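You operate a simulated robot arm through the tools that you are given. There is no shell and no other tool. Be economical: measure what you need, move in short steps, check, and stop when the job is done.

You are at the controls of a simulated two-armed robot. One attempt, no reset.

JOB
Load the yellow bobbin from the drawer and wind its lower half full.
Fine: latch it, stand the toggle in its socket, shut the drawer; firm layers, to about the rim mark.

It is judged by the outcome, as a careful person would: the job done as asked, and still so three seconds after it is handed in. It fails if anything else is knocked over, pushed out of place, dropped, spilled or broken.

ROBOT AND FRAMES
Two 7-joint arms with two-finger grippers on one trunk, on a base that drives. Base frame: it is fixed to the floor where the robot stands at the start and does not move with it; the origin is under the middle of the robot, x ahead of it, y to its left, z up. Readings come in m, degrees, newtons and seconds.
The left shoulder is at the start at [0.041, 0.17, 1.223], the right one opposite. With the tool pointing down near the work surface each hand reaches from about 0.1 to 0.58 m from the robot's upright axis, wherever it stands, measured 20 degrees to its own side. Places, roughly: blue skein ring (17x15x5 cm) [0.4, -0.8, 0.9]; bobbin drawer [0.5, -0.1, 0.7]; bobbin latch lever [0.5, 0.1, 0.9]; something [0.6, 0, 0.9]. Payload 2.69 kg a hand.
Tool frame (each hand has its own): the origin (TCP) lies between the finger pads and is the grasp point; the fingertips stand 0.02 m ahead of it; z points along the fingers, y is the line along which they close. The gripper opens to 0.1 m. The gripper's body begins 0.063 m behind the TCP.
Orientation is told as [roll, pitch, yaw] about the base's x, y, z axes, in that order, counted from this pose: with the fingers straight down and closing along the base's y, the tool's x points along the base's -x, its y along +y and its z along -z.

CONTROLS
- The arms move only by the tool apply_moves. It takes "left_moves", "right_moves" or both (then of equal length, played together; a hand with none holds still); each is a list of rows, each a list of 7 numbers: the shift along the base's x, y, z in m, then the turn, a rotation vector about the base's x, y, z in rad, then the gripper command, from -1 (fully open) to 1 (shut), values between in proportion. In form: [[tx, ty, tz, wx, wy, wz, gripper], ...]. A call has 1 to 8 rows; each row shifts and turns the commanded pose from where the row before left it. A row lasts 0.2 s, in which the tool goes at most 0.05 m and 8.6 degrees; a call with a longer step from one row to the next is refused whole, and so is a gripper value outside its range. Where a pose cannot be reached the arm comes as near as it can. A force on the tool above 60 N (or 10 N above the force at the start of the call, whichever is more), or a blocked arm, ends the call early, and 0.2 s more pass. Each finger travels about 0.108 m/s and halts on what it meets, pressing with about 39 N; the grip force reading is that of the motor and also rises with nothing between the fingers. The clock runs only during rows and for 0.2 s after the last one: add rows that do not move to give the fingers time. It gives the time, the measured TCP pose, the force on the tool (base axes), the opening and the grip force at its end, in the units of the frame above (readings bear some noise), with the torque about the TCP (base axes, N m) and any sound that the robot's microphone picked up.
- Cameras (640 x 400 px; columns grow to the right, rows downward): "scene" is now at [0.1832, -0.026, 1.1153]; the picture's right is [-0.19, -0.98, 0.00], its down [-0.49, 0.09, -0.87] and it looks along [0.85, -0.17, -0.50] (base axes); focal length 214 px, centre (320, 200). "left" rides on the left gripper at [0.07, 0.019, -0.099] in its tool frame; the picture's right is [-0.26, 0.97, 0.00], its down [-0.75, -0.20, -0.63] and it looks along [-0.61, -0.16, 0.78] (tool axes); focal length 230 px, centre (320, 200). "right" rides on the right gripper at [0.07, -0.019, -0.099] in its tool frame; the picture's right is [0.26, 0.97, 0.00], its down [-0.75, 0.20, -0.63] and it looks along [-0.61, 0.16, 0.78] (tool axes); focal length 230 px, centre (320, 200). There is no depth. A picture from a camera that has moved, and an enlarged one, comes with that camera's place and axes in the base frame and with its lens. The place of the scene camera against the robot may be out by one fixed shift of up to 0.018 m in any direction.
- grab_frame(camera): a new picture of that camera. The clock stands still meanwhile.
- lift_body(by): slides the trunk up (or, below 0, down) by that many m; the arms and the scene camera ride with it, the base frame stays. It gives what a move gives, with no picture.
- base_move(legs): drives the robot by 1 to 6 legs, each [ahead, turn to the left] in m and degrees, along the robot's own axes; the way and the turn of a leg run together, so that a leg with both is an arc; at most 1.5 m and 180 degrees a leg. The arms and the cameras ride along, it lands a little off, and it stops where it bumps. It gives what a move gives.
- turn_head(pan, tilt): turns the head with the scene camera to pan (to the left, within 60 degrees either way) and tilt (down, from -29 to 69), counted from straight ahead of the robot. It gives what a move gives.
- enlarge(camera, box): a new picture of the part [left, top, right, bottom] of that camera's present view, enlarged. The clock stands still meanwhile.
- finish_job(): hands the job in; it is judged then, once.

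Go step by step. Nothing tells you exact positions but the pictures and the camera data: compare them with the known pose of the tool, close in by small moves and look again before you grip or let go. The budget is 120 turns and 88 pictures, counting those below and the enlarged ones. Unless the task says otherwise, let go and move clear before handing in, and close with one line.

The tools are called after ">>>" as a command line: name --argument value ..., lists and objects as JSON in quotes. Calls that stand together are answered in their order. apply_moves: Moves the arms, as the interface text tells. Its arguments: {"type":"object","properties":{"left_moves":{"type":"array"},"right_moves":{"type":"array"}},"required":[]} The other tools are called the same way: lift_body (by) slides the trunk up or down; base_move (legs) drives the base; turn_head (pan, tilt) turns the head that bears the scene camera; grab_frame (camera) takes a picture; enlarge (camera, box) takes an enlarged picture of a part of a camera's view; finish_job () hands the job in.

At the start:

```text
time: 0.0
left_tcp_pos: [0.4892, 0.3708, 1.1176]
left_tcp_rot: [-0.1, 0.1, 0.0]
left_contact_force: [-0.7, 0.8, 0.6]
left_wrist_torque: [0.01, -0.01, 0.0]
left_grip_width: 0.1001
left_grasp_force: 0.0
right_tcp_pos: [0.2857, -0.0878, 1.1836]
right_tcp_rot: [-0.2, 0.1, 0.0]
right_contact_force: [0.1, 0.7, -0.5]
right_wrist_torque: [0.0, 0.01, -0.03]
right_grip_width: 0.1
right_grasp_force: 0.0
trunk travel left (down, up): [-0.45, 0.24]
robot x, y, heading: [0.0016, -0.0031, -0.1]
head pan, tilt: [-11.1, 29.1]
```

scene: 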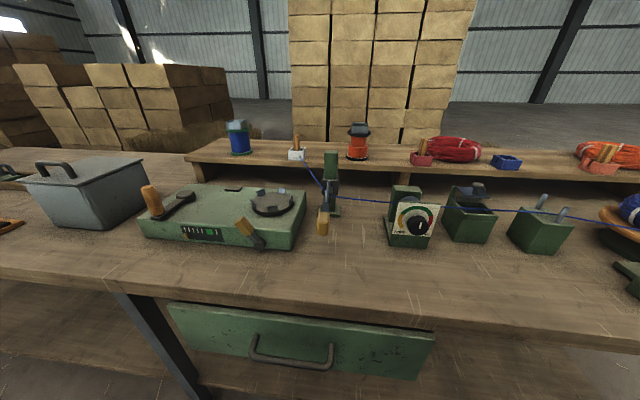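
right: 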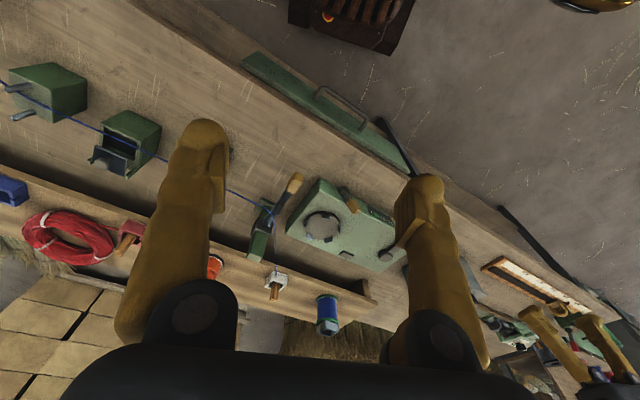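
left: 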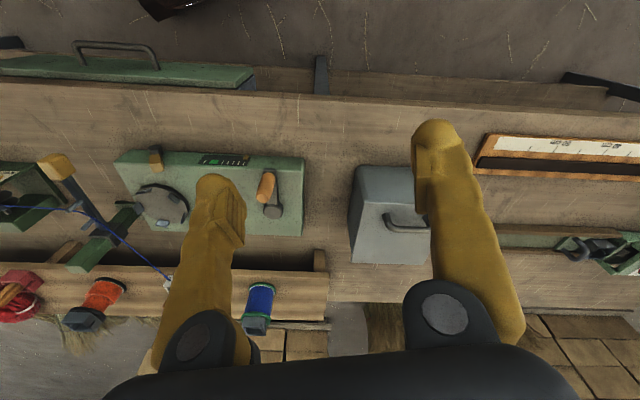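

I see a winding machine (green box with turntable, crank, latch lever), a thread guide with a wooden handle, a tension dial, and a drawer below. I'll look closer at the parts before moving.

>>> enlarge --camera "scene" --box '[130, 110, 370, 260]'

>>> enlarge --camera "scene" --box '[370, 110, 640, 280]'

>>> enlarge --camera "left" --box '[0, 120, 320, 320]'

```text
2.67 times, centred on (250, 185) of scene
camera zoom: at [0.1832, -0.026, 1.1153], right [-0.19, -0.98, 0.0], down [-0.49, 0.09, -0.87], along [0.85, -0.17, -0.5], focal length 572 px, centre (507, 240)
```

zoom: 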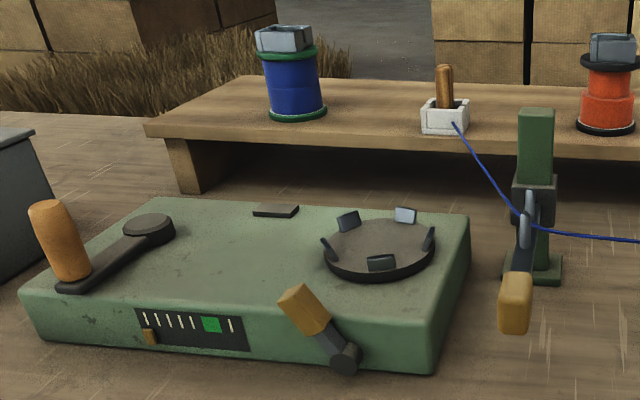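

```text
2.35 times, centred on (505, 195) of scene
camera zoom: at [0.1832, -0.026, 1.1153], right [-0.19, -0.98, 0.0], down [-0.49, 0.09, -0.87], along [0.85, -0.17, -0.5], focal length 505 px, centre (-115, 212)
```

zoom: 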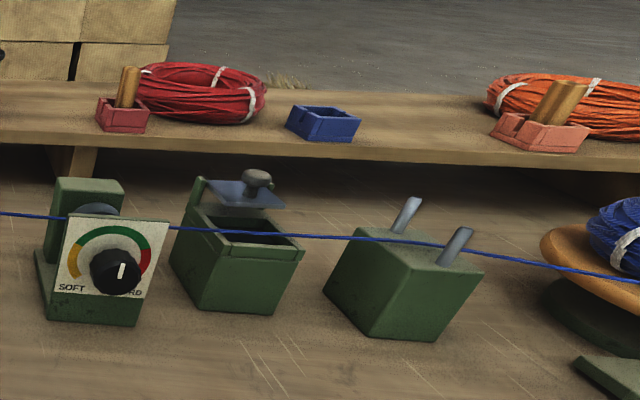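

```text
2.00 times, centred on (160, 220) of left
camera zoom: at [0.4189, 0.39, 1.2162], right [0.26, 0.97, 0.0], down [0.75, -0.2, 0.63], along [0.61, -0.16, -0.78], focal length 460 px, centre (640, 160)
```

zoom: 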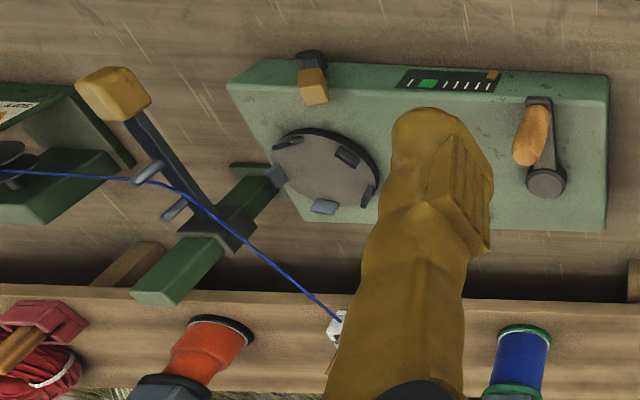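

The thread runs from a blue skein at right, past peg block, lidded pot, tension dial and guide to a toggle parked in a white holder. Next I look further right, and steeply down at the drawer.

>>> turn_head --pan -55 --tilt 25

>>> grab_frame --camera "scene"

>>> turn_head --pan 0 --tilt 60

>>> grab_frame --camera "scene"

```text
time: 1.1
left_tcp_pos: [0.4704, 0.3704, 1.1251]
left_tcp_rot: [-0.1, -0.9, 0.0]
left_contact_force: [-0.2, 0.1, -0.3]
left_wrist_torque: [-0.02, -0.05, 0.01]
left_grip_width: 0.1001
left_grasp_force: 0.0
right_tcp_pos: [0.2673, -0.0886, 1.1876]
right_tcp_rot: [-0.1, -0.9, -0.1]
right_contact_force: [0.0, 0.8, 0.1]
right_wrist_torque: [-0.02, -0.03, 0.02]
right_grip_width: 0.0999
right_grasp_force: 0.1
trunk travel left (down, up): [-0.45, 0.24]
robot x, y, heading: [0.0033, -0.0006, 0.2]
head pan, tilt: [-55.0, 25.0]
```

```text
81 pictures are left
camera scene: at [0.1465, -0.0838, 1.1225], right [-0.82, -0.57, 0.01], down [-0.26, 0.35, -0.9], along [0.51, -0.74, -0.43], focal length 214 px, centre (320, 200)
```

scene: 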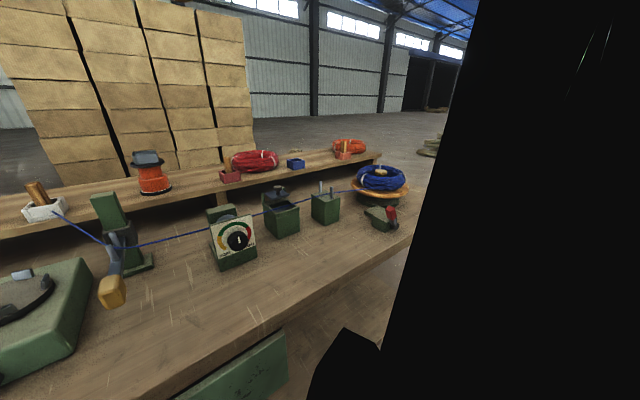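

```text
time: 2.4
left_tcp_pos: [0.471, 0.3714, 1.1266]
left_tcp_rot: [0.0, -1.0, 0.0]
left_contact_force: [0.7, -0.3, 0.6]
left_wrist_torque: [0.0, 0.0, 0.02]
left_grip_width: 0.1002
left_grasp_force: 0.0
right_tcp_pos: [0.2681, -0.0886, 1.1873]
right_tcp_rot: [-0.3, -0.9, -0.1]
right_contact_force: [0.6, -0.8, 0.6]
right_wrist_torque: [0.0, -0.04, -0.01]
right_grip_width: 0.1002
right_grasp_force: 0.0
trunk travel left (down, up): [-0.45, 0.24]
robot x, y, heading: [-0.0007, 0.0005, -0.1]
head pan, tilt: [0.0, 60.0]
```

```text
80 pictures are left
camera scene: at [0.16, -0.0084, 1.0721], right [0.0, -1.0, 0.0], down [-0.87, 0.0, -0.49], along [0.49, 0.0, -0.87], focal length 214 px, centre (320, 200)
```

scene: 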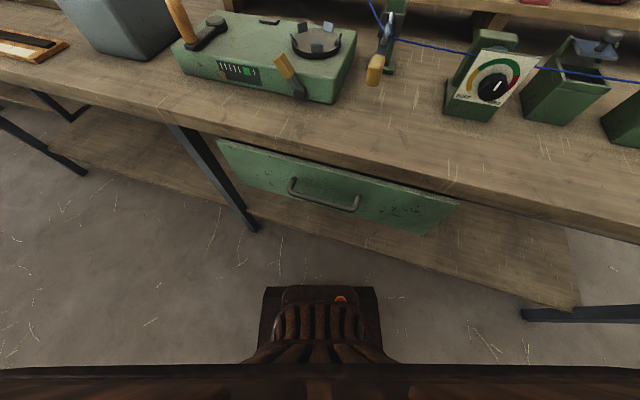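

The table is turned about 17° relative to me (nearer on the right). I take close looks at the dial and the machine gauge.

>>> enlarge --camera "scene" --box '[430, 20, 560, 130]'

>>> enlarge --camera "scene" --box '[160, 0, 410, 110]'

>>> turn_head --pan 10 --tilt 35

>>> grab_frame --camera "scene"

```text
3.64 times, centred on (495, 75) of scene
camera zoom: at [0.16, -0.0084, 1.0721], right [0.0, -1.0, 0.0], down [-0.87, 0.0, -0.49], along [0.49, 0.0, -0.87], focal length 780 px, centre (-316, 654)
```

zoom: 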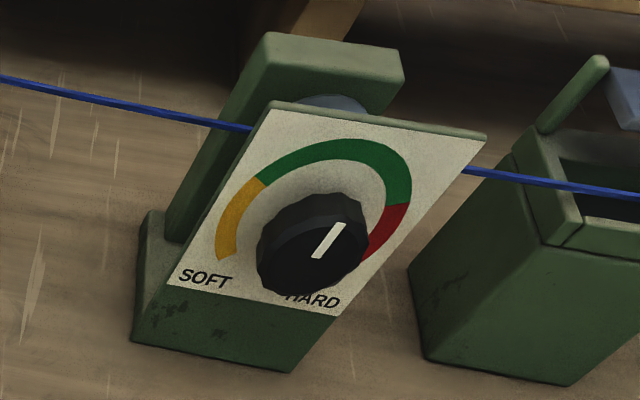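

```text
2.56 times, centred on (285, 55) of scene
camera zoom: at [0.16, -0.0084, 1.0721], right [0.0, -1.0, 0.0], down [-0.87, 0.0, -0.49], along [0.49, 0.0, -0.87], focal length 549 px, centre (410, 571)
```

zoom: 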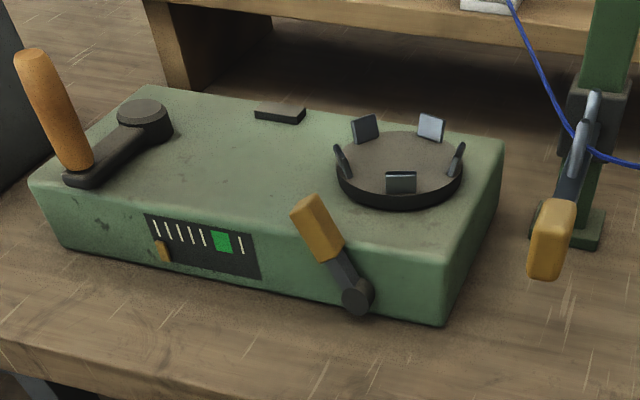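

```text
time: 3.2
left_tcp_pos: [0.4715, 0.3706, 1.1258]
left_tcp_rot: [-0.1, -0.9, 0.0]
left_contact_force: [0.3, -0.3, -0.8]
left_wrist_torque: [0.0, 0.03, 0.0]
left_grip_width: 0.1
left_grasp_force: 0.0
right_tcp_pos: [0.2668, -0.0888, 1.1876]
right_tcp_rot: [-0.1, -0.9, -0.1]
right_contact_force: [-0.4, -0.4, 0.2]
right_wrist_torque: [0.01, 0.0, 0.03]
right_grip_width: 0.1001
right_grasp_force: 0.1
trunk travel left (down, up): [-0.45, 0.24]
robot x, y, heading: [-0.0007, -0.0001, 0.1]
head pan, tilt: [10.0, 35.0]
```

```text
77 pictures are left
camera scene: at [0.1806, 0.0069, 1.106], right [0.17, -0.98, 0.0], down [-0.58, -0.1, -0.81], along [0.8, 0.14, -0.59], focal length 214 px, centre (320, 200)
```

scene: 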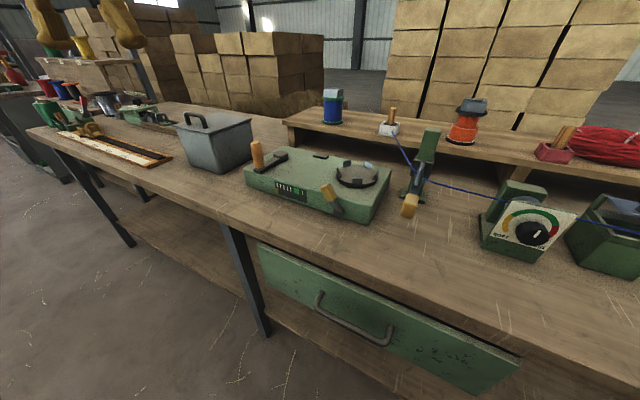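

The dial pointer already sits in the green, so I leave the dial alone for now. Chuck looks to be near (0.62, 0.00, 0.865) and the drawer handle near (0.37, -0.01, 0.70). I'll square up with the table and back off to open the drawer.

>>> base_move --legs '[[0, -17], [-0.15, 0]]'

>>> turn_head --pan 5 --tilt 40

>>> grab_frame --camera "scene"

>>> grab_frame --camera "left"

```text
time: 5.6
left_tcp_pos: [0.4131, 0.2622, 1.1251]
left_tcp_rot: [-0.2, -0.8, -17.0]
left_contact_force: [0.0, 0.8, -0.3]
left_wrist_torque: [-0.03, -0.02, -0.01]
left_grip_width: 0.0997
left_grasp_force: 0.1
right_tcp_pos: [0.0835, -0.1171, 1.1875]
right_tcp_rot: [-0.2, -0.9, -17.1]
right_contact_force: [-0.2, -0.9, -1.1]
right_wrist_torque: [0.0, -0.02, -0.03]
right_grip_width: 0.1
right_grasp_force: 0.1
trunk travel left (down, up): [-0.45, 0.24]
robot x, y, heading: [-0.1464, 0.0492, -17.3]
head pan, tilt: [10.0, 35.0]
```

```text
time: 6.3
left_tcp_pos: [0.3934, 0.2672, 1.134]
left_tcp_rot: [-0.2, -1.8, -17.1]
left_contact_force: [-0.6, 0.0, 0.5]
left_wrist_torque: [0.01, -0.07, 0.01]
left_grip_width: 0.0998
left_grasp_force: 0.0
right_tcp_pos: [0.0634, -0.1121, 1.1919]
right_tcp_rot: [-0.2, -1.9, -17.1]
right_contact_force: [-0.4, 0.2, 0.2]
right_wrist_torque: [-0.01, -0.08, 0.0]
right_grip_width: 0.0999
right_grasp_force: 0.0
trunk travel left (down, up): [-0.45, 0.24]
robot x, y, heading: [-0.1445, 0.0451, -17.4]
head pan, tilt: [5.0, 40.0]
```

```text
76 pictures are left
camera scene: at [0.0243, -0.0071, 1.099], right [-0.21, -0.98, 0.0], down [-0.64, 0.14, -0.76], along [0.74, -0.16, -0.65], focal length 214 px, centre (320, 200)
```

scene: 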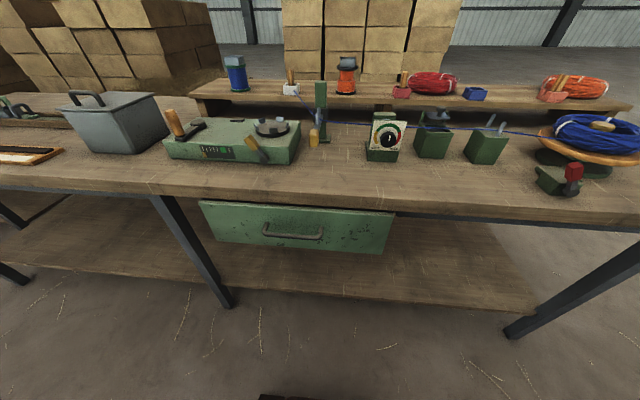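

```text
75 pictures are left
camera left: at [0.3295, 0.3074, 1.2295], right [0.53, 0.85, 0.01], down [0.64, -0.4, 0.65], along [0.56, -0.34, -0.76], focal length 230 px, centre (320, 200)
```

left: 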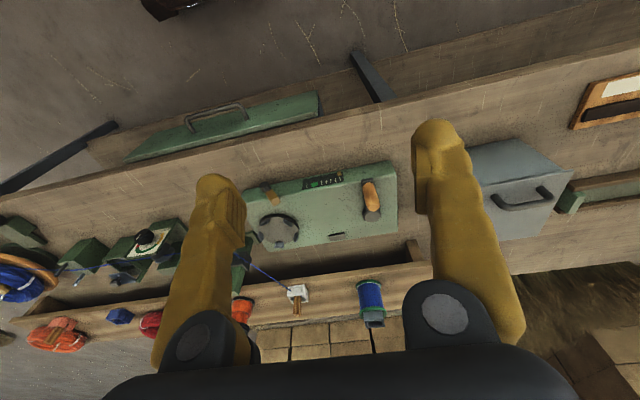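

Squared up. I bring the left hand in front of the drawer and turn it to point at the handle bar with the fingers closing vertically, lowering the trunk as well.

>>> lift_body --by -0.25

>>> apply_moves --left_moves '[[-0.0214, -0.0275, 0, 0, 0, -0.1428, -0.2], [-0.0214, -0.0275, 0, 0, 0, -0.1428, -0.2], [-0.0214, -0.0275, 0, 0, 0, -0.1428, -0.2], [-0.0214, -0.0275, 0, 0, 0, -0.1428, -0.2], [-0.0214, -0.0275, 0, 0, 0, -0.1428, -0.2], [-0.0214, -0.0275, 0, 0, 0, -0.1428, -0.2], [-0.0214, -0.0275, 0, 0, 0, -0.1428, -0.2], [-0.0214, -0.0275, 0, 0, 0, -0.1428, -0.2]]'

>>> apply_moves --left_moves '[[0, 0, 0, 0, 0, -0.1428, -0.2], [0, 0, 0, 0, 0, -0.1428, -0.2], [0, 0, 0, 0, 0, -0.1428, -0.2], [0, 0, -0.02, -0.0427, -0.1362, 0, -0.2], [0, 0, -0.02, -0.0427, -0.1362, 0, -0.2], [0, 0, -0.02, -0.0427, -0.1362, 0, -0.2], [0, 0, -0.02, -0.0427, -0.1362, 0, -0.2], [0, 0, -0.02, -0.0427, -0.1362, 0, -0.2]]'

```text
time: 8.8
left_tcp_pos: [0.3969, 0.2678, 0.8828]
left_tcp_rot: [-0.1, -1.9, -17.0]
left_contact_force: [0.4, -0.8, 0.6]
left_wrist_torque: [-0.01, 0.03, 0.03]
left_grip_width: 0.0999
left_grasp_force: 0.0
right_tcp_pos: [0.0653, -0.1127, 0.9398]
right_tcp_rot: [-0.1, -1.8, -17.1]
right_contact_force: [0.4, 0.2, 0.3]
right_wrist_torque: [-0.04, -0.05, 0.0]
right_grip_width: 0.0999
right_grasp_force: 0.0
trunk travel left (down, up): [-0.2, 0.49]
robot x, y, heading: [-0.144, 0.0451, -17.3]
head pan, tilt: [5.0, 40.0]
```

```text
time: 10.7
left_tcp_pos: [0.2222, 0.0468, 0.8859]
left_tcp_rot: [-0.2, -1.8, -82.7]
left_contact_force: [-0.4, 0.4, 0.4]
left_wrist_torque: [0.01, 0.02, 0.05]
left_grip_width: 0.0601
left_grasp_force: 0.2
right_tcp_pos: [0.0658, -0.1133, 0.9407]
right_tcp_rot: [-0.2, -1.8, -17.1]
right_contact_force: [0.7, -0.3, 0.1]
right_wrist_torque: [-0.03, -0.01, -0.03]
right_grip_width: 0.0998
right_grasp_force: 0.0
trunk travel left (down, up): [-0.2, 0.49]
robot x, y, heading: [-0.1499, 0.0478, -17.1]
head pan, tilt: [5.0, 40.0]
```

```text
time: 12.4
left_tcp_pos: [0.2352, 0.0319, 0.7832]
left_tcp_rot: [41.1, -2.2, -108.3]
left_contact_force: [-0.6, 0.3, 0.1]
left_wrist_torque: [0.0, 0.02, 0.01]
left_grip_width: 0.0602
left_grasp_force: 0.1
left hand out of reach, approached as far as the arm can: row 8
right_tcp_pos: [0.0657, -0.1135, 0.9417]
right_tcp_rot: [-0.2, -1.8, -17.1]
right_contact_force: [0.2, -0.4, 0.8]
right_wrist_torque: [0.02, 0.0, 0.03]
right_grip_width: 0.0999
right_grasp_force: 0.0
trunk travel left (down, up): [-0.2, 0.49]
robot x, y, heading: [-0.1453, 0.0444, -17.4]
head pan, tilt: [5.0, 40.0]
```

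The hand is tilted 41° forward, at a joint limit; that tilt may be enough to grip the bar. I check where the handle is.

>>> grab_frame --camera "left"

>>> grab_frame --camera "scene"

```text
74 pictures are left
camera left: at [0.21, 0.1185, 0.8662], right [0.62, -0.45, 0.65], down [-0.77, -0.52, 0.37], along [0.17, -0.72, -0.67], focal length 230 px, centre (320, 200)
```

left: 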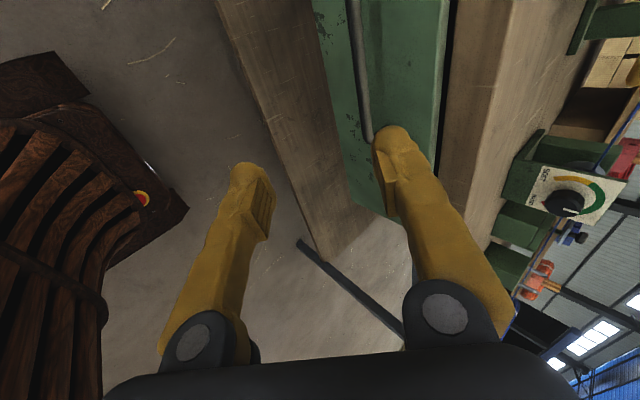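

```text
73 pictures are left
camera scene: at [0.0224, -0.0066, 0.8485], right [-0.21, -0.98, 0.0], down [-0.64, 0.14, -0.75], along [0.74, -0.16, -0.66], focal length 214 px, centre (320, 200)
```

scene: 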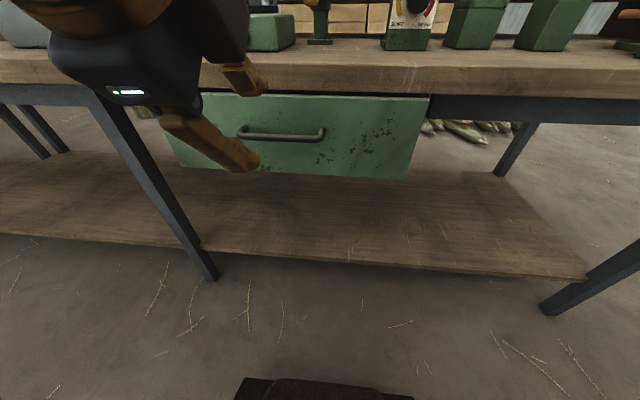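

The handle bar is at roughly u=0.36 ahead (table axes), z≈0.69, with little gap behind it, so a flatter approach is better. I lower the trunk more and continue tilting.

>>> lift_body --by -0.14

>>> apply_moves --left_moves '[[0, 0, 0.01, -0.0427, -0.1362, 0, -0.2], [0, 0, 0.01, -0.0427, -0.1362, 0, -0.2], [0, 0, 0.01, -0.0427, -0.1362, 0, -0.2], [0, 0, 0.01, -0.0427, -0.1362, 0, -0.2], [0, 0, 0.005, -0.0427, -0.1362, 0, -0.2], [0, 0, 0, -0.0213, -0.0681, 0, -0.2]]'

```text
time: 14.1
left_tcp_pos: [0.2337, 0.037, 0.6397]
left_tcp_rot: [40.6, -2.0, -108.0]
left_contact_force: [0.3, -0.1, -0.8]
left_wrist_torque: [-0.03, 0.01, 0.01]
left_grip_width: 0.06
left_grasp_force: 0.0
right_tcp_pos: [0.0652, -0.1126, 0.8008]
right_tcp_rot: [-0.3, -1.7, -17.1]
right_contact_force: [0.2, -0.3, -0.3]
right_wrist_torque: [-0.04, 0.04, 0.0]
right_grip_width: 0.0999
right_grasp_force: 0.1
trunk travel left (down, up): [-0.06, 0.63]
robot x, y, heading: [-0.144, 0.0475, -17.4]
head pan, tilt: [5.0, 40.0]
```

```text
time: 15.5
left_tcp_pos: [0.268, 0.0246, 0.6864]
left_tcp_rot: [85.9, -3.4, -105.1]
left_contact_force: [-0.2, -0.4, 0.0]
left_wrist_torque: [-0.01, 0.04, 0.0]
left_grip_width: 0.06
left_grasp_force: 0.0
left hand out of reach, approached as far as the arm can: row 1, 2, 3
right_tcp_pos: [0.0659, -0.113, 0.8012]
right_tcp_rot: [-0.2, -1.9, -17.2]
right_contact_force: [-1.2, 0.5, 0.1]
right_wrist_torque: [0.0, 0.0, -0.01]
right_grip_width: 0.0997
right_grasp_force: 0.0
trunk travel left (down, up): [-0.06, 0.63]
robot x, y, heading: [-0.148, 0.0458, -17.3]
head pan, tilt: [5.0, 40.0]
```

Now the hand is nearly horizontal at z=0.686. I check alignment with the bar.

>>> grab_frame --camera "left"

>>> grab_frame --camera "scene"

```text
72 pictures are left
camera left: at [0.1923, 0.1195, 0.7064], right [0.02, -0.21, 0.98], down [-0.82, -0.56, -0.11], along [0.57, -0.8, -0.18], focal length 230 px, centre (320, 200)
```

left: 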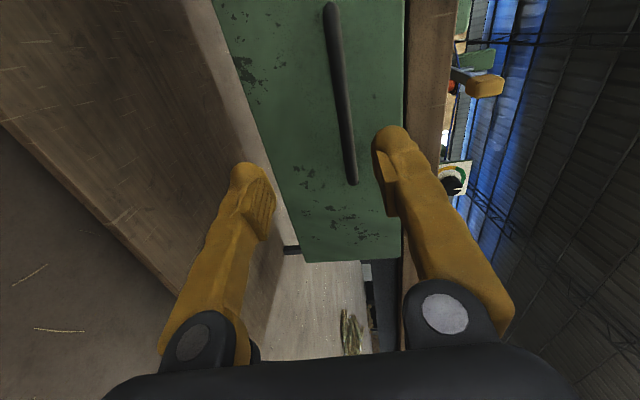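

```text
71 pictures are left
camera scene: at [0.02, -0.0058, 0.7086], right [-0.21, -0.98, 0.0], down [-0.64, 0.14, -0.75], along [0.74, -0.16, -0.66], focal length 214 px, centre (320, 200)
```

scene: 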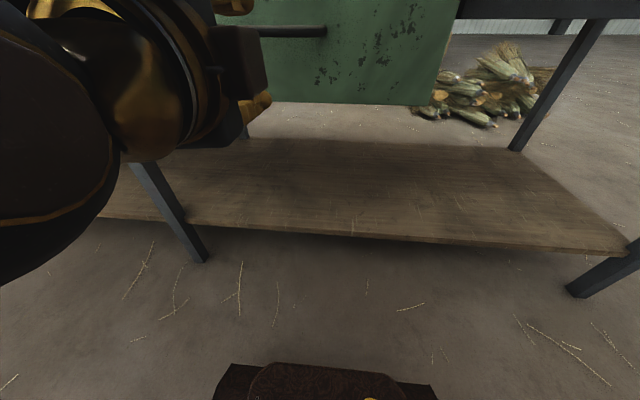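

Bar is level at z≈0.699, and the hand is centred on it sideways. I raise a centimetre and advance until the bar lies between the pads, then grip.

>>> apply_moves --left_moves '[[0, 0, 0.012, 0, 0, 0, -0.2], [0.0248, -0.0078, 0, 0, 0, 0, -0.2], [0.0248, -0.0078, 0, 0, 0, 0, -0.2], [0.0248, -0.0078, 0, 0, 0, 0, -0.2], [0.0124, -0.0039, 0, 0, 0, 0, -0.2], [0, 0, 0, 0, 0, 0, -0.2]]'

>>> grab_frame --camera "left"

```text
time: 17.1
left_tcp_pos: [0.3462, 0.0107, 0.7028]
left_tcp_rot: [86.1, -4.4, -104.2]
left_contact_force: [0.1, -0.4, 1.3]
left_wrist_torque: [0.02, -0.01, 0.03]
left_grip_width: 0.0599
left_grasp_force: 0.1
right_tcp_pos: [0.052, -0.108, 0.8055]
right_tcp_rot: [-0.3, -3.0, -17.0]
right_contact_force: [-0.1, 0.3, -0.4]
right_wrist_torque: [-0.03, 0.02, 0.03]
right_grip_width: 0.1001
right_grasp_force: 0.1
trunk travel left (down, up): [-0.06, 0.63]
robot x, y, heading: [-0.1439, 0.0474, -17.1]
head pan, tilt: [5.0, 40.0]
stopped in row 6 (left hand): the arm was blocked; the commanded pose is now the measured one
```

```text
70 pictures are left
camera left: at [0.269, 0.1048, 0.7224], right [0.02, -0.19, 0.98], down [-0.81, -0.58, -0.1], along [0.59, -0.79, -0.17], focal length 230 px, centre (320, 200)
```

left: 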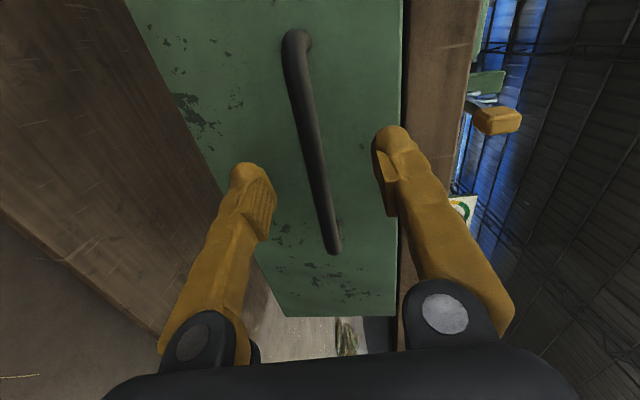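

The bar is 3 cm further ahead and level with the pads; I continue forward gently.

>>> apply_moves --left_moves '[[0.0095, -0.003, -0.002, 0, 0, 0, -0.2], [0.0095, -0.003, 0, 0, 0, 0, -0.2], [0.0086, -0.0027, 0, 0, 0, 0, -0.2], [0, 0, 0, 0, 0, 0, 0.3], [0, 0, 0, 0, 0, 0, 0.7], [0, 0, 0, 0, 0, 0, 1], [0, 0, 0, 0, 0, 0, 1]]'

```text
time: 18.7
left_tcp_pos: [0.3821, 0.0062, 0.7017]
left_tcp_rot: [85.1, -6.4, -103.0]
left_contact_force: [-4.6, -7.2, -45.2]
left_wrist_torque: [0.34, -0.91, -0.1]
left_grip_width: 0.0
left_grasp_force: 29.2
right_tcp_pos: [0.0555, -0.1095, 0.8036]
right_tcp_rot: [-0.3, -2.6, -17.1]
right_contact_force: [0.5, 0.7, -0.8]
right_wrist_torque: [-0.03, -0.01, 0.03]
right_grip_width: 0.1001
right_grasp_force: 0.0
trunk travel left (down, up): [-0.06, 0.63]
robot x, y, heading: [-0.1477, 0.0439, -17.5]
head pan, tilt: [5.0, 40.0]
```

The fingers shut completely with a vertical load: I likely missed the bar. Looking.

>>> grab_frame --camera "left"

```text
69 pictures are left
camera left: at [0.3029, 0.0995, 0.7193], right [0.05, -0.17, 0.99], down [-0.8, -0.6, -0.06], along [0.6, -0.78, -0.16], focal length 230 px, centre (320, 200)
```

left: 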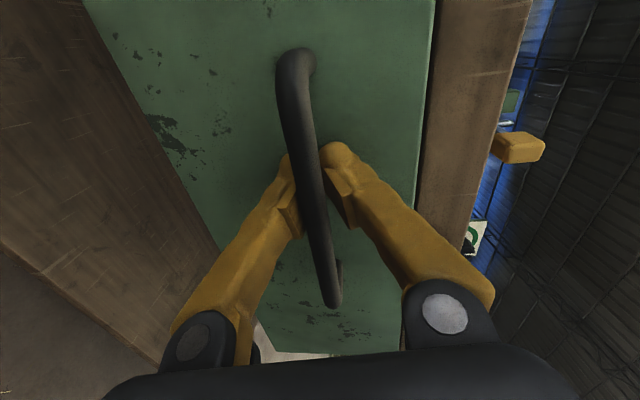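

The bar is captured between the fingers (it may lie slightly behind the pads). I test by pulling back 3 cm.

>>> apply_moves --left_moves '[[-0.0095, 0.003, 0, 0, 0, 0, 1], [-0.0095, 0.003, 0, 0, 0, 0, 1], [-0.0095, 0.003, 0, 0, 0, 0, 1]]'

>>> grab_frame --camera "left"

```text
time: 19.5
left_tcp_pos: [0.3606, 0.0328, 0.7013]
left_tcp_rot: [84.7, -7.6, -100.0]
left_contact_force: [3.0, 10.5, -28.5]
left_wrist_torque: [0.29, -0.58, -0.11]
left_grip_width: 0.0
left_grasp_force: 29.1
right_tcp_pos: [0.055, -0.1094, 0.8045]
right_tcp_rot: [-0.3, -2.7, -17.2]
right_contact_force: [-0.2, -0.1, 0.8]
right_wrist_torque: [0.02, -0.01, 0.0]
right_grip_width: 0.0999
right_grasp_force: 0.0
trunk travel left (down, up): [-0.06, 0.63]
robot x, y, heading: [-0.1499, 0.0446, -17.6]
head pan, tilt: [5.0, 40.0]
```

```text
68 pictures are left
camera left: at [0.2783, 0.1214, 0.7179], right [0.07, -0.14, 0.99], down [-0.77, -0.64, -0.04], along [0.64, -0.75, -0.15], focal length 230 px, centre (320, 200)
```

left: 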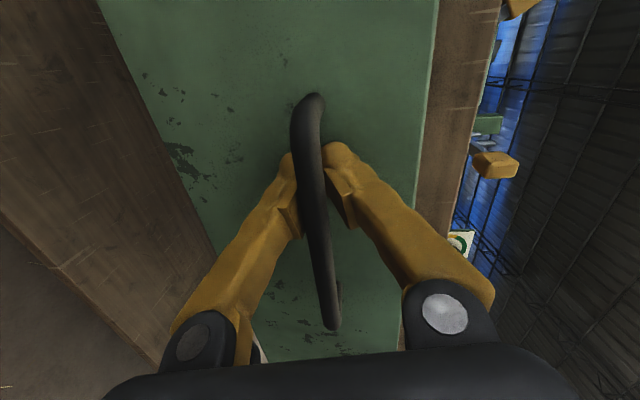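

The hand is following with the bar caged. I drive the base back a little and check the drawer follows.

>>> base_move --legs '[[-0.1, 0]]'

>>> grab_frame --camera "left"

```text
time: 20.7
left_tcp_pos: [0.2474, 0.07, 0.7007]
left_tcp_rot: [82.7, -7.9, -99.3]
left_contact_force: [-4.8, -8.5, -61.1]
left_wrist_torque: [0.41, -1.22, 0.53]
left_grip_width: 0.0062
left_grasp_force: 29.7
right_tcp_pos: [-0.0484, -0.075, 0.8151]
right_tcp_rot: [0.6, -5.6, -17.5]
right_contact_force: [128.4, -38.4, 36.2]
right_wrist_torque: [3.99, 15.22, 1.99]
right_grip_width: 0.0998
right_grasp_force: 0.0
trunk travel left (down, up): [-0.06, 0.63]
robot x, y, heading: [-0.2335, 0.0739, -17.0]
head pan, tilt: [5.0, 40.0]
stopped in leg 1: the force on the tool passed its limit at 61 N (the readings are from after the stop); the commanded pose is now the measured one
```

```text
67 pictures are left
camera left: at [0.1642, 0.1598, 0.7203], right [0.1, -0.14, 0.98], down [-0.76, -0.64, -0.01], along [0.64, -0.75, -0.17], focal length 230 px, centre (320, 200)
```

left: 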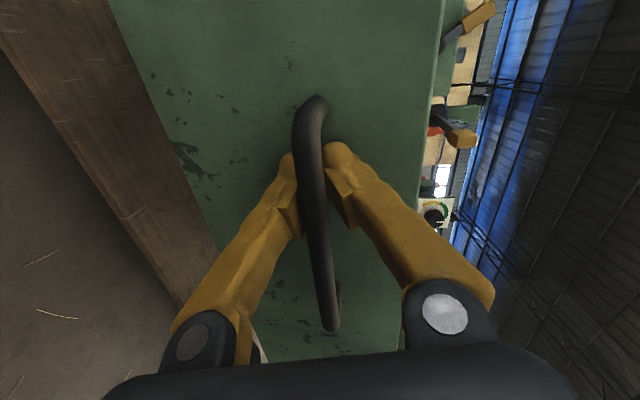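

The drawer follows. The right hand is pressing on something (128 N, probably my own body/arm), so I move the right hand up and away to the right.

>>> apply_moves --right_moves '[[0.0, -0.03, 0.03, 0, 0, 0, -1], [0.0, -0.035, 0.03, 0, 0, 0, -1], [-0.005, -0.035, 0.03, 0, 0, 0, -1], [-0.005, -0.035, 0.03, 0, 0, 0, -1]]' --left_moves '[[0, 0, 0, 0, 0, 0, 1], [0, 0, 0, 0, 0, 0, 1], [0, 0, 0, 0, 0, 0, 1], [0, 0, 0, 0, 0, 0, 1]]'

>>> turn_head --pan 0 --tilt 35

>>> grab_frame --camera "scene"

```text
time: 21.5
left_tcp_pos: [0.2353, 0.0754, 0.6996]
left_tcp_rot: [81.8, -8.2, -99.3]
left_contact_force: [-6.0, -12.9, -68.1]
left_wrist_torque: [0.48, -1.35, 0.31]
left_grip_width: 0.0059
left_grasp_force: 29.8
right_tcp_pos: [-0.0733, -0.1494, 0.8857]
right_tcp_rot: [-0.7, -5.6, -16.8]
right_contact_force: [0.1, 0.3, -0.6]
right_wrist_torque: [-0.08, 0.01, -0.01]
right_grip_width: 0.1001
right_grasp_force: 0.1
trunk travel left (down, up): [-0.06, 0.63]
robot x, y, heading: [-0.2388, 0.0712, -17.0]
head pan, tilt: [5.0, 40.0]
stopped in row 3 (left hand): the force on the tool passed its limit at 73 N (the readings are from after the stop); the commanded pose is now the measured one
```

```text
time: 22.1
left_tcp_pos: [0.237, 0.0749, 0.7003]
left_tcp_rot: [81.9, -8.1, -99.0]
left_contact_force: [-4.2, -8.2, -80.5]
left_wrist_torque: [0.68, -1.63, -0.14]
left_grip_width: 0.006
left_grasp_force: 30.4
right_tcp_pos: [-0.0703, -0.1518, 0.8858]
right_tcp_rot: [-0.5, -5.4, -16.8]
right_contact_force: [0.8, 0.4, 0.0]
right_wrist_torque: [0.01, -0.01, 0.01]
right_grip_width: 0.0999
right_grasp_force: 0.1
trunk travel left (down, up): [-0.06, 0.63]
robot x, y, heading: [-0.2348, 0.0745, -17.1]
head pan, tilt: [0.0, 35.0]
```

```text
66 pictures are left
camera scene: at [-0.0647, 0.0136, 0.715], right [-0.29, -0.96, 0.0], down [-0.57, 0.17, -0.81], along [0.77, -0.24, -0.59], focal length 214 px, centre (320, 200)
```

scene: 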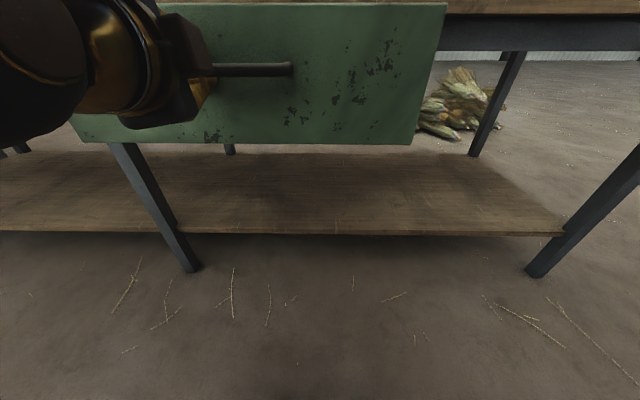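

Drawer is roughly 13 cm open. I relieve the vertical load and drive back further.

>>> apply_moves --left_moves '[[0, 0, -0.006, 0, 0, 0, 1], [0, 0, -0.006, 0, 0, 0, 1]]'

>>> base_move --legs '[[-0.12, 0]]'

>>> grab_frame --camera "left"

```text
time: 22.6
left_tcp_pos: [0.2253, 0.0796, 0.6987]
left_tcp_rot: [80.8, -9.4, -98.4]
left_contact_force: [-6.6, -14.7, -75.2]
left_wrist_torque: [0.55, -1.47, 0.44]
left_grip_width: 0.006
left_grasp_force: 29.7
right_tcp_pos: [-0.0874, -0.1475, 0.8897]
right_tcp_rot: [-0.4, -6.6, -16.8]
right_contact_force: [-0.1, 0.1, 1.0]
right_wrist_torque: [-0.01, -0.03, 0.02]
right_grip_width: 0.1
right_grasp_force: 0.0
trunk travel left (down, up): [-0.06, 0.63]
robot x, y, heading: [-0.2346, 0.0732, -17.1]
head pan, tilt: [0.0, 35.0]
stopped in row 2 (left hand): the force on the tool passed its limit at 94 N (the readings are from after the stop); the commanded pose is now the measured one
```

```text
time: 23.7
left_tcp_pos: [0.1227, 0.1152, 0.6979]
left_tcp_rot: [79.5, -10.2, -97.4]
left_contact_force: [-1.2, -3.4, -68.7]
left_wrist_torque: [0.63, -1.39, -0.32]
left_grip_width: 0.0
left_grasp_force: 29.9
right_tcp_pos: [-0.1951, -0.1138, 0.8933]
right_tcp_rot: [-0.6, -8.3, -17.0]
right_contact_force: [0.1, -0.2, 0.5]
right_wrist_torque: [0.03, 0.06, 0.02]
right_grip_width: 0.1
right_grasp_force: 0.0
trunk travel left (down, up): [-0.06, 0.63]
robot x, y, heading: [-0.3216, 0.0976, -17.2]
head pan, tilt: [0.0, 35.0]
stopped in leg 1: the force on the tool passed its limit at 88 N (the readings are from after the stop); the commanded pose is now the measured one
```

```text
65 pictures are left
camera left: at [0.0397, 0.2023, 0.7211], right [0.16, -0.11, 0.98], down [-0.75, -0.66, 0.05], along [0.64, -0.74, -0.19], focal length 230 px, centre (320, 200)
```

left: 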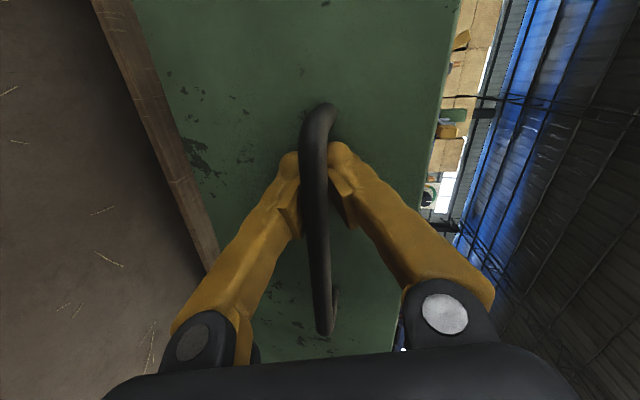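

The drawer looks about 25 cm open. I open the fingers, back the hand off, and raise the trunk to look inside.

>>> apply_moves --left_moves '[[0, 0, 0, 0, 0, 0, 0.3], [0, 0, 0, 0, 0, 0, -0.2], [0, 0, 0, 0, 0, 0, -0.2], [0, 0, 0, 0, 0, 0, -0.2]]'

>>> apply_moves --left_moves '[[-0.0285, 0.009, 0, 0, 0, 0, -0.2], [-0.0285, 0.009, 0, 0, 0, 0, -0.2], [-0.0285, 0.009, 0, 0, 0, 0, -0.2], [0, 0.03, 0, 0, 0, 0, -0.2]]'

>>> lift_body --by 0.4

>>> turn_head --pan 5 --tilt 50

>>> grab_frame --camera "scene"

```text
time: 24.7
left_tcp_pos: [0.1228, 0.1129, 0.71]
left_tcp_rot: [81.7, -10.3, -97.9]
left_contact_force: [-0.2, -1.3, -0.1]
left_wrist_torque: [0.0, -0.02, -0.01]
left_grip_width: 0.06
left_grasp_force: 0.1
right_tcp_pos: [-0.1977, -0.1135, 0.894]
right_tcp_rot: [-0.6, -8.6, -16.9]
right_contact_force: [-0.1, 0.3, 0.2]
right_wrist_torque: [0.0, 0.02, 0.01]
right_grip_width: 0.1002
right_grasp_force: 0.2
trunk travel left (down, up): [-0.06, 0.63]
robot x, y, heading: [-0.3199, 0.1002, -17.0]
head pan, tilt: [0.0, 35.0]
```

```text
time: 25.7
left_tcp_pos: [0.0867, 0.1178, 0.6705]
left_tcp_rot: [80.5, -12.9, -94.0]
left_contact_force: [-4.1, -1.1, 3.1]
left_wrist_torque: [-0.04, -0.39, -0.03]
left_grip_width: 0.0618
left_grasp_force: 0.9
left hand out of reach, approached as far as the arm can: row 1, 2, 3, 4
right_tcp_pos: [-0.1979, -0.114, 0.8954]
right_tcp_rot: [-0.5, -8.4, -16.8]
right_contact_force: [0.0, 0.0, -0.6]
right_wrist_torque: [-0.01, -0.04, -0.02]
right_grip_width: 0.0999
right_grasp_force: 0.2
trunk travel left (down, up): [-0.06, 0.63]
robot x, y, heading: [-0.3212, 0.1001, -17.1]
head pan, tilt: [0.0, 35.0]
```

```text
time: 29.5
left_tcp_pos: [0.0887, 0.1194, 1.0682]
left_tcp_rot: [80.4, -12.6, -93.6]
left_contact_force: [0.2, 0.8, -0.8]
left_wrist_torque: [-0.03, -0.02, 0.01]
left_grip_width: 0.0602
left_grasp_force: 0.0
right_tcp_pos: [-0.1967, -0.114, 1.2948]
right_tcp_rot: [-0.7, -8.6, -16.8]
right_contact_force: [0.5, 0.1, 1.0]
right_wrist_torque: [0.0, 0.03, 0.01]
right_grip_width: 0.1
right_grasp_force: 0.1
trunk travel left (down, up): [-0.46, 0.23]
robot x, y, heading: [-0.3221, 0.0968, -17.0]
head pan, tilt: [0.0, 35.0]
```

```text
time: 30.3
left_tcp_pos: [0.0897, 0.1215, 1.0681]
left_tcp_rot: [80.7, -12.2, -93.4]
left_contact_force: [0.8, 0.5, -0.4]
left_wrist_torque: [-0.01, -0.02, -0.01]
left_grip_width: 0.06
left_grasp_force: 0.0
right_tcp_pos: [-0.1972, -0.1141, 1.2946]
right_tcp_rot: [-0.8, -8.5, -16.8]
right_contact_force: [0.5, -1.1, -0.3]
right_wrist_torque: [-0.01, 0.0, 0.02]
right_grip_width: 0.1002
right_grasp_force: 0.1
trunk travel left (down, up): [-0.46, 0.23]
robot x, y, heading: [-0.3224, 0.0946, -17.1]
head pan, tilt: [5.0, 50.0]
```

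```text
64 pictures are left
camera scene: at [-0.1507, 0.0391, 1.1023], right [-0.3, -0.95, 0.0], down [-0.68, 0.21, -0.7], along [0.67, -0.21, -0.71], focal length 214 px, centre (320, 200)
```

scene: 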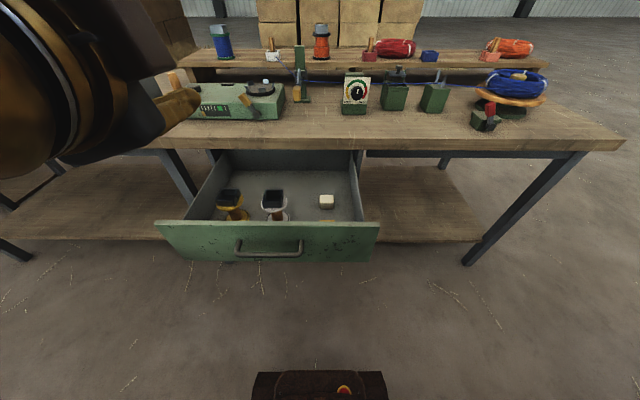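

The drawer is open: yellow bobbin on the left, a white one beside it, and a small wax-like block. Let me enlarge.

>>> enlarge --camera "scene" --box '[150, 140, 390, 270]'

>>> enlarge --camera "scene" --box '[180, 20, 400, 130]'

```text
2.67 times, centred on (270, 205) of scene
camera zoom: at [-0.1507, 0.0391, 1.1023], right [-0.3, -0.95, 0.0], down [-0.68, 0.21, -0.7], along [0.67, -0.21, -0.71], focal length 572 px, centre (453, 187)
```

zoom: 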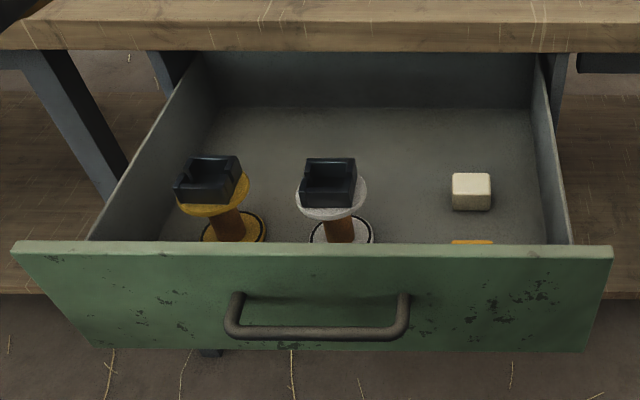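

```text
2.91 times, centred on (290, 75) of scene
camera zoom: at [-0.1507, 0.0391, 1.1023], right [-0.3, -0.95, 0.0], down [-0.68, 0.21, -0.7], along [0.67, -0.21, -0.71], focal length 624 px, centre (407, 564)
```

zoom: 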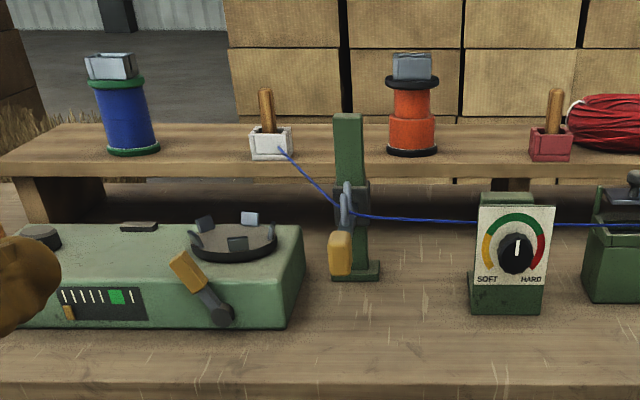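

The yellow bobbin has a square dark cup on top, graspable from above. I turn the left hand back to pointing down and drive 10 cm forward.

>>> apply_moves --left_moves '[[0.0015, 0.005, 0, -0.0512, 0.0962, 0.0919, -1], [0.0015, 0.005, 0, -0.0512, 0.0962, 0.0919, -1], [0.0015, 0.005, 0, -0.0512, 0.0962, 0.0919, -1], [0.0015, 0.005, 0, -0.0512, 0.0962, 0.0919, -1], [0.0015, 0.005, 0, -0.0512, 0.0962, 0.0919, -1], [0.0015, 0.005, 0, -0.0512, 0.0962, 0.0919, -1], [0.0015, 0.005, 0, -0.0512, 0.0962, 0.0919, -1]]'

>>> apply_moves --left_moves '[[0.0015, 0.005, 0, -0.0512, 0.0962, 0.0919, -1], [0.0015, 0.005, 0, -0.0512, 0.0962, 0.0919, -1], [0.0015, 0.005, 0, -0.0512, 0.0962, 0.0919, -1], [0.0015, 0.005, 0, -0.0512, 0.0962, 0.0919, -1], [0.0015, 0.005, 0, -0.0512, 0.0962, 0.0919, -1], [0.0015, 0.005, 0, -0.0512, 0.0962, 0.0919, -1], [0.0015, 0.005, 0, -0.0512, 0.0962, 0.0919, -1]]'

>>> base_move --legs '[[0.1, 0]]'

>>> grab_frame --camera "left"

```text
time: 31.9
left_tcp_pos: [0.087, 0.1414, 1.0637]
left_tcp_rot: [37.7, -18.4, -48.1]
left_contact_force: [0.5, 0.0, -0.3]
left_wrist_torque: [-0.02, 0.04, -0.04]
left_grip_width: 0.0998
left_grasp_force: 0.1
right_tcp_pos: [-0.1966, -0.1149, 1.2939]
right_tcp_rot: [-0.8, -8.5, -17.0]
right_contact_force: [0.0, -0.3, 0.0]
right_wrist_torque: [0.01, -0.03, 0.01]
right_grip_width: 0.0999
right_grasp_force: 0.0
trunk travel left (down, up): [-0.46, 0.23]
robot x, y, heading: [-0.3175, 0.0987, -17.4]
head pan, tilt: [5.0, 50.0]
```

```text
time: 33.5
left_tcp_pos: [0.0975, 0.1775, 1.0631]
left_tcp_rot: [2.7, 7.2, -5.6]
left_contact_force: [-0.5, 0.6, 0.5]
left_wrist_torque: [0.0, 0.02, -0.02]
left_grip_width: 0.1002
left_grasp_force: 0.1
right_tcp_pos: [-0.197, -0.1136, 1.2931]
right_tcp_rot: [-0.7, -8.5, -16.9]
right_contact_force: [-0.2, -0.5, 0.1]
right_wrist_torque: [-0.01, 0.0, -0.01]
right_grip_width: 0.0995
right_grasp_force: 0.0
trunk travel left (down, up): [-0.46, 0.23]
robot x, y, heading: [-0.3201, 0.0939, -17.3]
head pan, tilt: [5.0, 50.0]
```

```text
time: 34.6
left_tcp_pos: [0.1739, 0.1504, 1.07]
left_tcp_rot: [2.6, 6.3, -5.7]
left_contact_force: [1.6, -1.0, -0.3]
left_wrist_torque: [0.06, 0.14, 0.03]
left_grip_width: 0.0999
left_grasp_force: 0.0
right_tcp_pos: [-0.1245, -0.1368, 1.2981]
right_tcp_rot: [-0.6, -9.4, -16.9]
right_contact_force: [1.8, -0.4, 0.1]
right_wrist_torque: [0.02, 0.15, 0.0]
right_grip_width: 0.1001
right_grasp_force: 0.1
trunk travel left (down, up): [-0.46, 0.23]
robot x, y, heading: [-0.229, 0.0723, -17.2]
head pan, tilt: [5.0, 50.0]
```

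```text
61 pictures are left
camera left: at [0.1167, 0.1724, 1.1755], right [0.36, 0.93, 0.01], down [0.79, -0.31, 0.53], along [0.5, -0.18, -0.84], focal length 230 px, centre (320, 200)
```

left: 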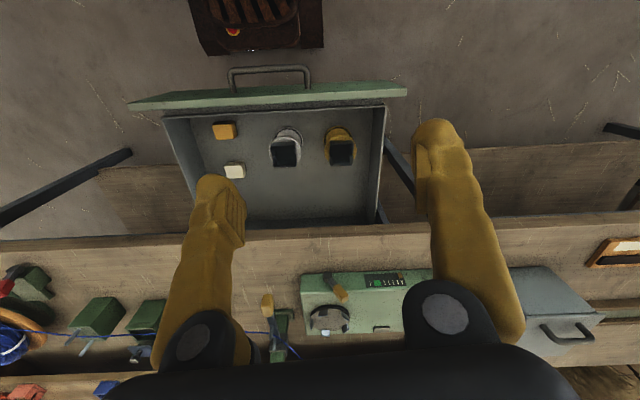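

I enlarge the left view to see the cup's orientation.

>>> enlarge --camera "left" --box '[250, 100, 400, 190]'

```text
4.27 times, centred on (325, 145) of left
camera zoom: at [0.1167, 0.1724, 1.1755], right [0.36, 0.93, 0.01], down [0.79, -0.31, 0.53], along [0.5, -0.18, -0.84], focal length 982 px, centre (299, 435)
```

zoom: 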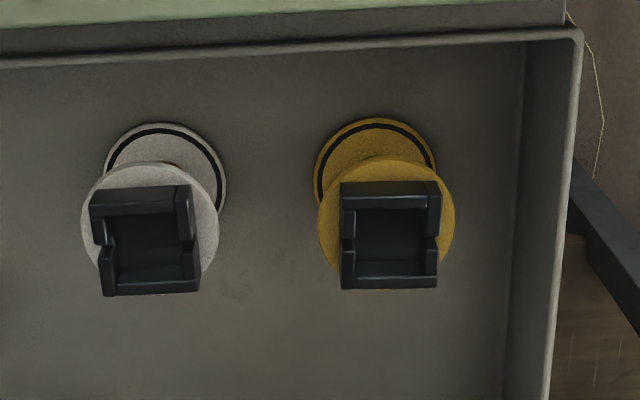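

The yellow cup is ~4.6 cm square, at about (0.295, 0.156, 0.72), turned about -21°. I move above it with the fingers aligned.

>>> apply_moves --left_moves '[[0.02, 0.001, -0.02, -0.011, -0.027, -0.067, -0.4], [0.02, 0.001, -0.025, -0.011, -0.027, -0.067, -0.4], [0.02, 0.001, -0.025, -0.011, -0.027, -0.067, -0.4], [0.02, 0.001, -0.025, -0.011, -0.027, -0.067, -0.4], [0.02, 0.001, -0.03, 0, 0, 0, -0.4], [0.02, 0.001, -0.03, 0, 0, 0, -0.4], [0, 0, -0.03, 0, 0, 0, -0.4], [0, 0, -0.03, 0, 0, 0, -0.4]]'

>>> grab_frame --camera "left"

```text
time: 36.4
left_tcp_pos: [0.3082, 0.1513, 0.846]
left_tcp_rot: [1.6, 0.6, -21.2]
left_contact_force: [-0.3, -0.3, -1.3]
left_wrist_torque: [0.02, 0.04, -0.01]
left_grip_width: 0.0703
left_grasp_force: 0.0
right_tcp_pos: [-0.1032, -0.1428, 1.294]
right_tcp_rot: [-0.7, -8.6, -16.9]
right_contact_force: [0.5, -1.1, 0.8]
right_wrist_torque: [0.0, 0.02, 0.01]
right_grip_width: 0.1
right_grasp_force: 0.1
trunk travel left (down, up): [-0.46, 0.23]
robot x, y, heading: [-0.2221, 0.0698, -17.2]
head pan, tilt: [5.0, 50.0]
```

```text
59 pictures are left
camera left: at [0.2504, 0.1916, 0.9453], right [0.59, 0.81, 0.02], down [0.63, -0.48, 0.62], along [0.51, -0.35, -0.79], focal length 230 px, centre (320, 200)
```

left: 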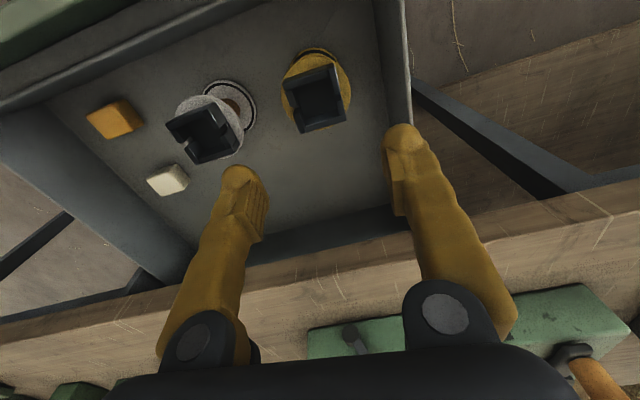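

Cup centre by both views ≈ (0.295, 0.159), rim z≈0.72. I shift slightly and descend to just around it, then look.

>>> apply_moves --left_moves '[[-0.007, 0.004, -0.01, -0.014, -0.005, 0, -0.4], [-0.006, 0.004, -0.02, -0.014, -0.005, 0, -0.4], [0, 0, -0.025, 0, 0, 0, -0.4], [0, 0, -0.025, 0, 0, 0, -0.4], [0, 0, -0.02, 0, 0, 0, -0.4], [0, 0, 0, 0, 0, 0, -0.4]]'

>>> grab_frame --camera "left"

```text
time: 37.8
left_tcp_pos: [0.2967, 0.1607, 0.7472]
left_tcp_rot: [0.2, -0.6, -21.2]
left_contact_force: [0.2, 0.0, -0.1]
left_wrist_torque: [0.0, -0.01, 0.02]
left_grip_width: 0.07
left_grasp_force: 0.0
right_tcp_pos: [-0.1054, -0.1419, 1.2936]
right_tcp_rot: [-0.6, -8.8, -16.9]
right_contact_force: [-0.7, 0.3, -0.6]
right_wrist_torque: [0.02, -0.01, -0.02]
right_grip_width: 0.0999
right_grasp_force: 0.0
trunk travel left (down, up): [-0.46, 0.23]
robot x, y, heading: [-0.2231, 0.0745, -17.2]
head pan, tilt: [5.0, 50.0]
```

```text
58 pictures are left
camera left: at [0.2371, 0.204, 0.8457], right [0.59, 0.81, 0.01], down [0.62, -0.46, 0.64], along [0.52, -0.37, -0.77], focal length 230 px, centre (320, 200)
```

left: 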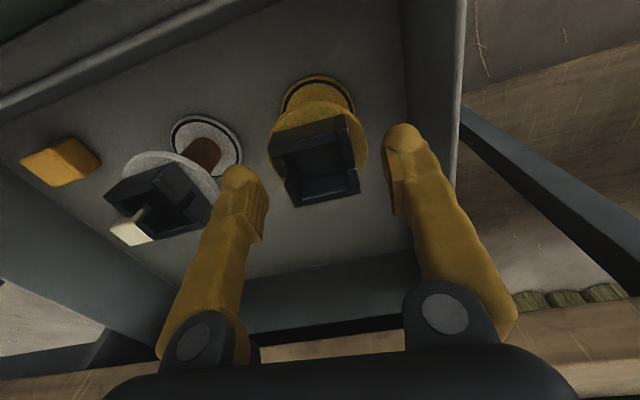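

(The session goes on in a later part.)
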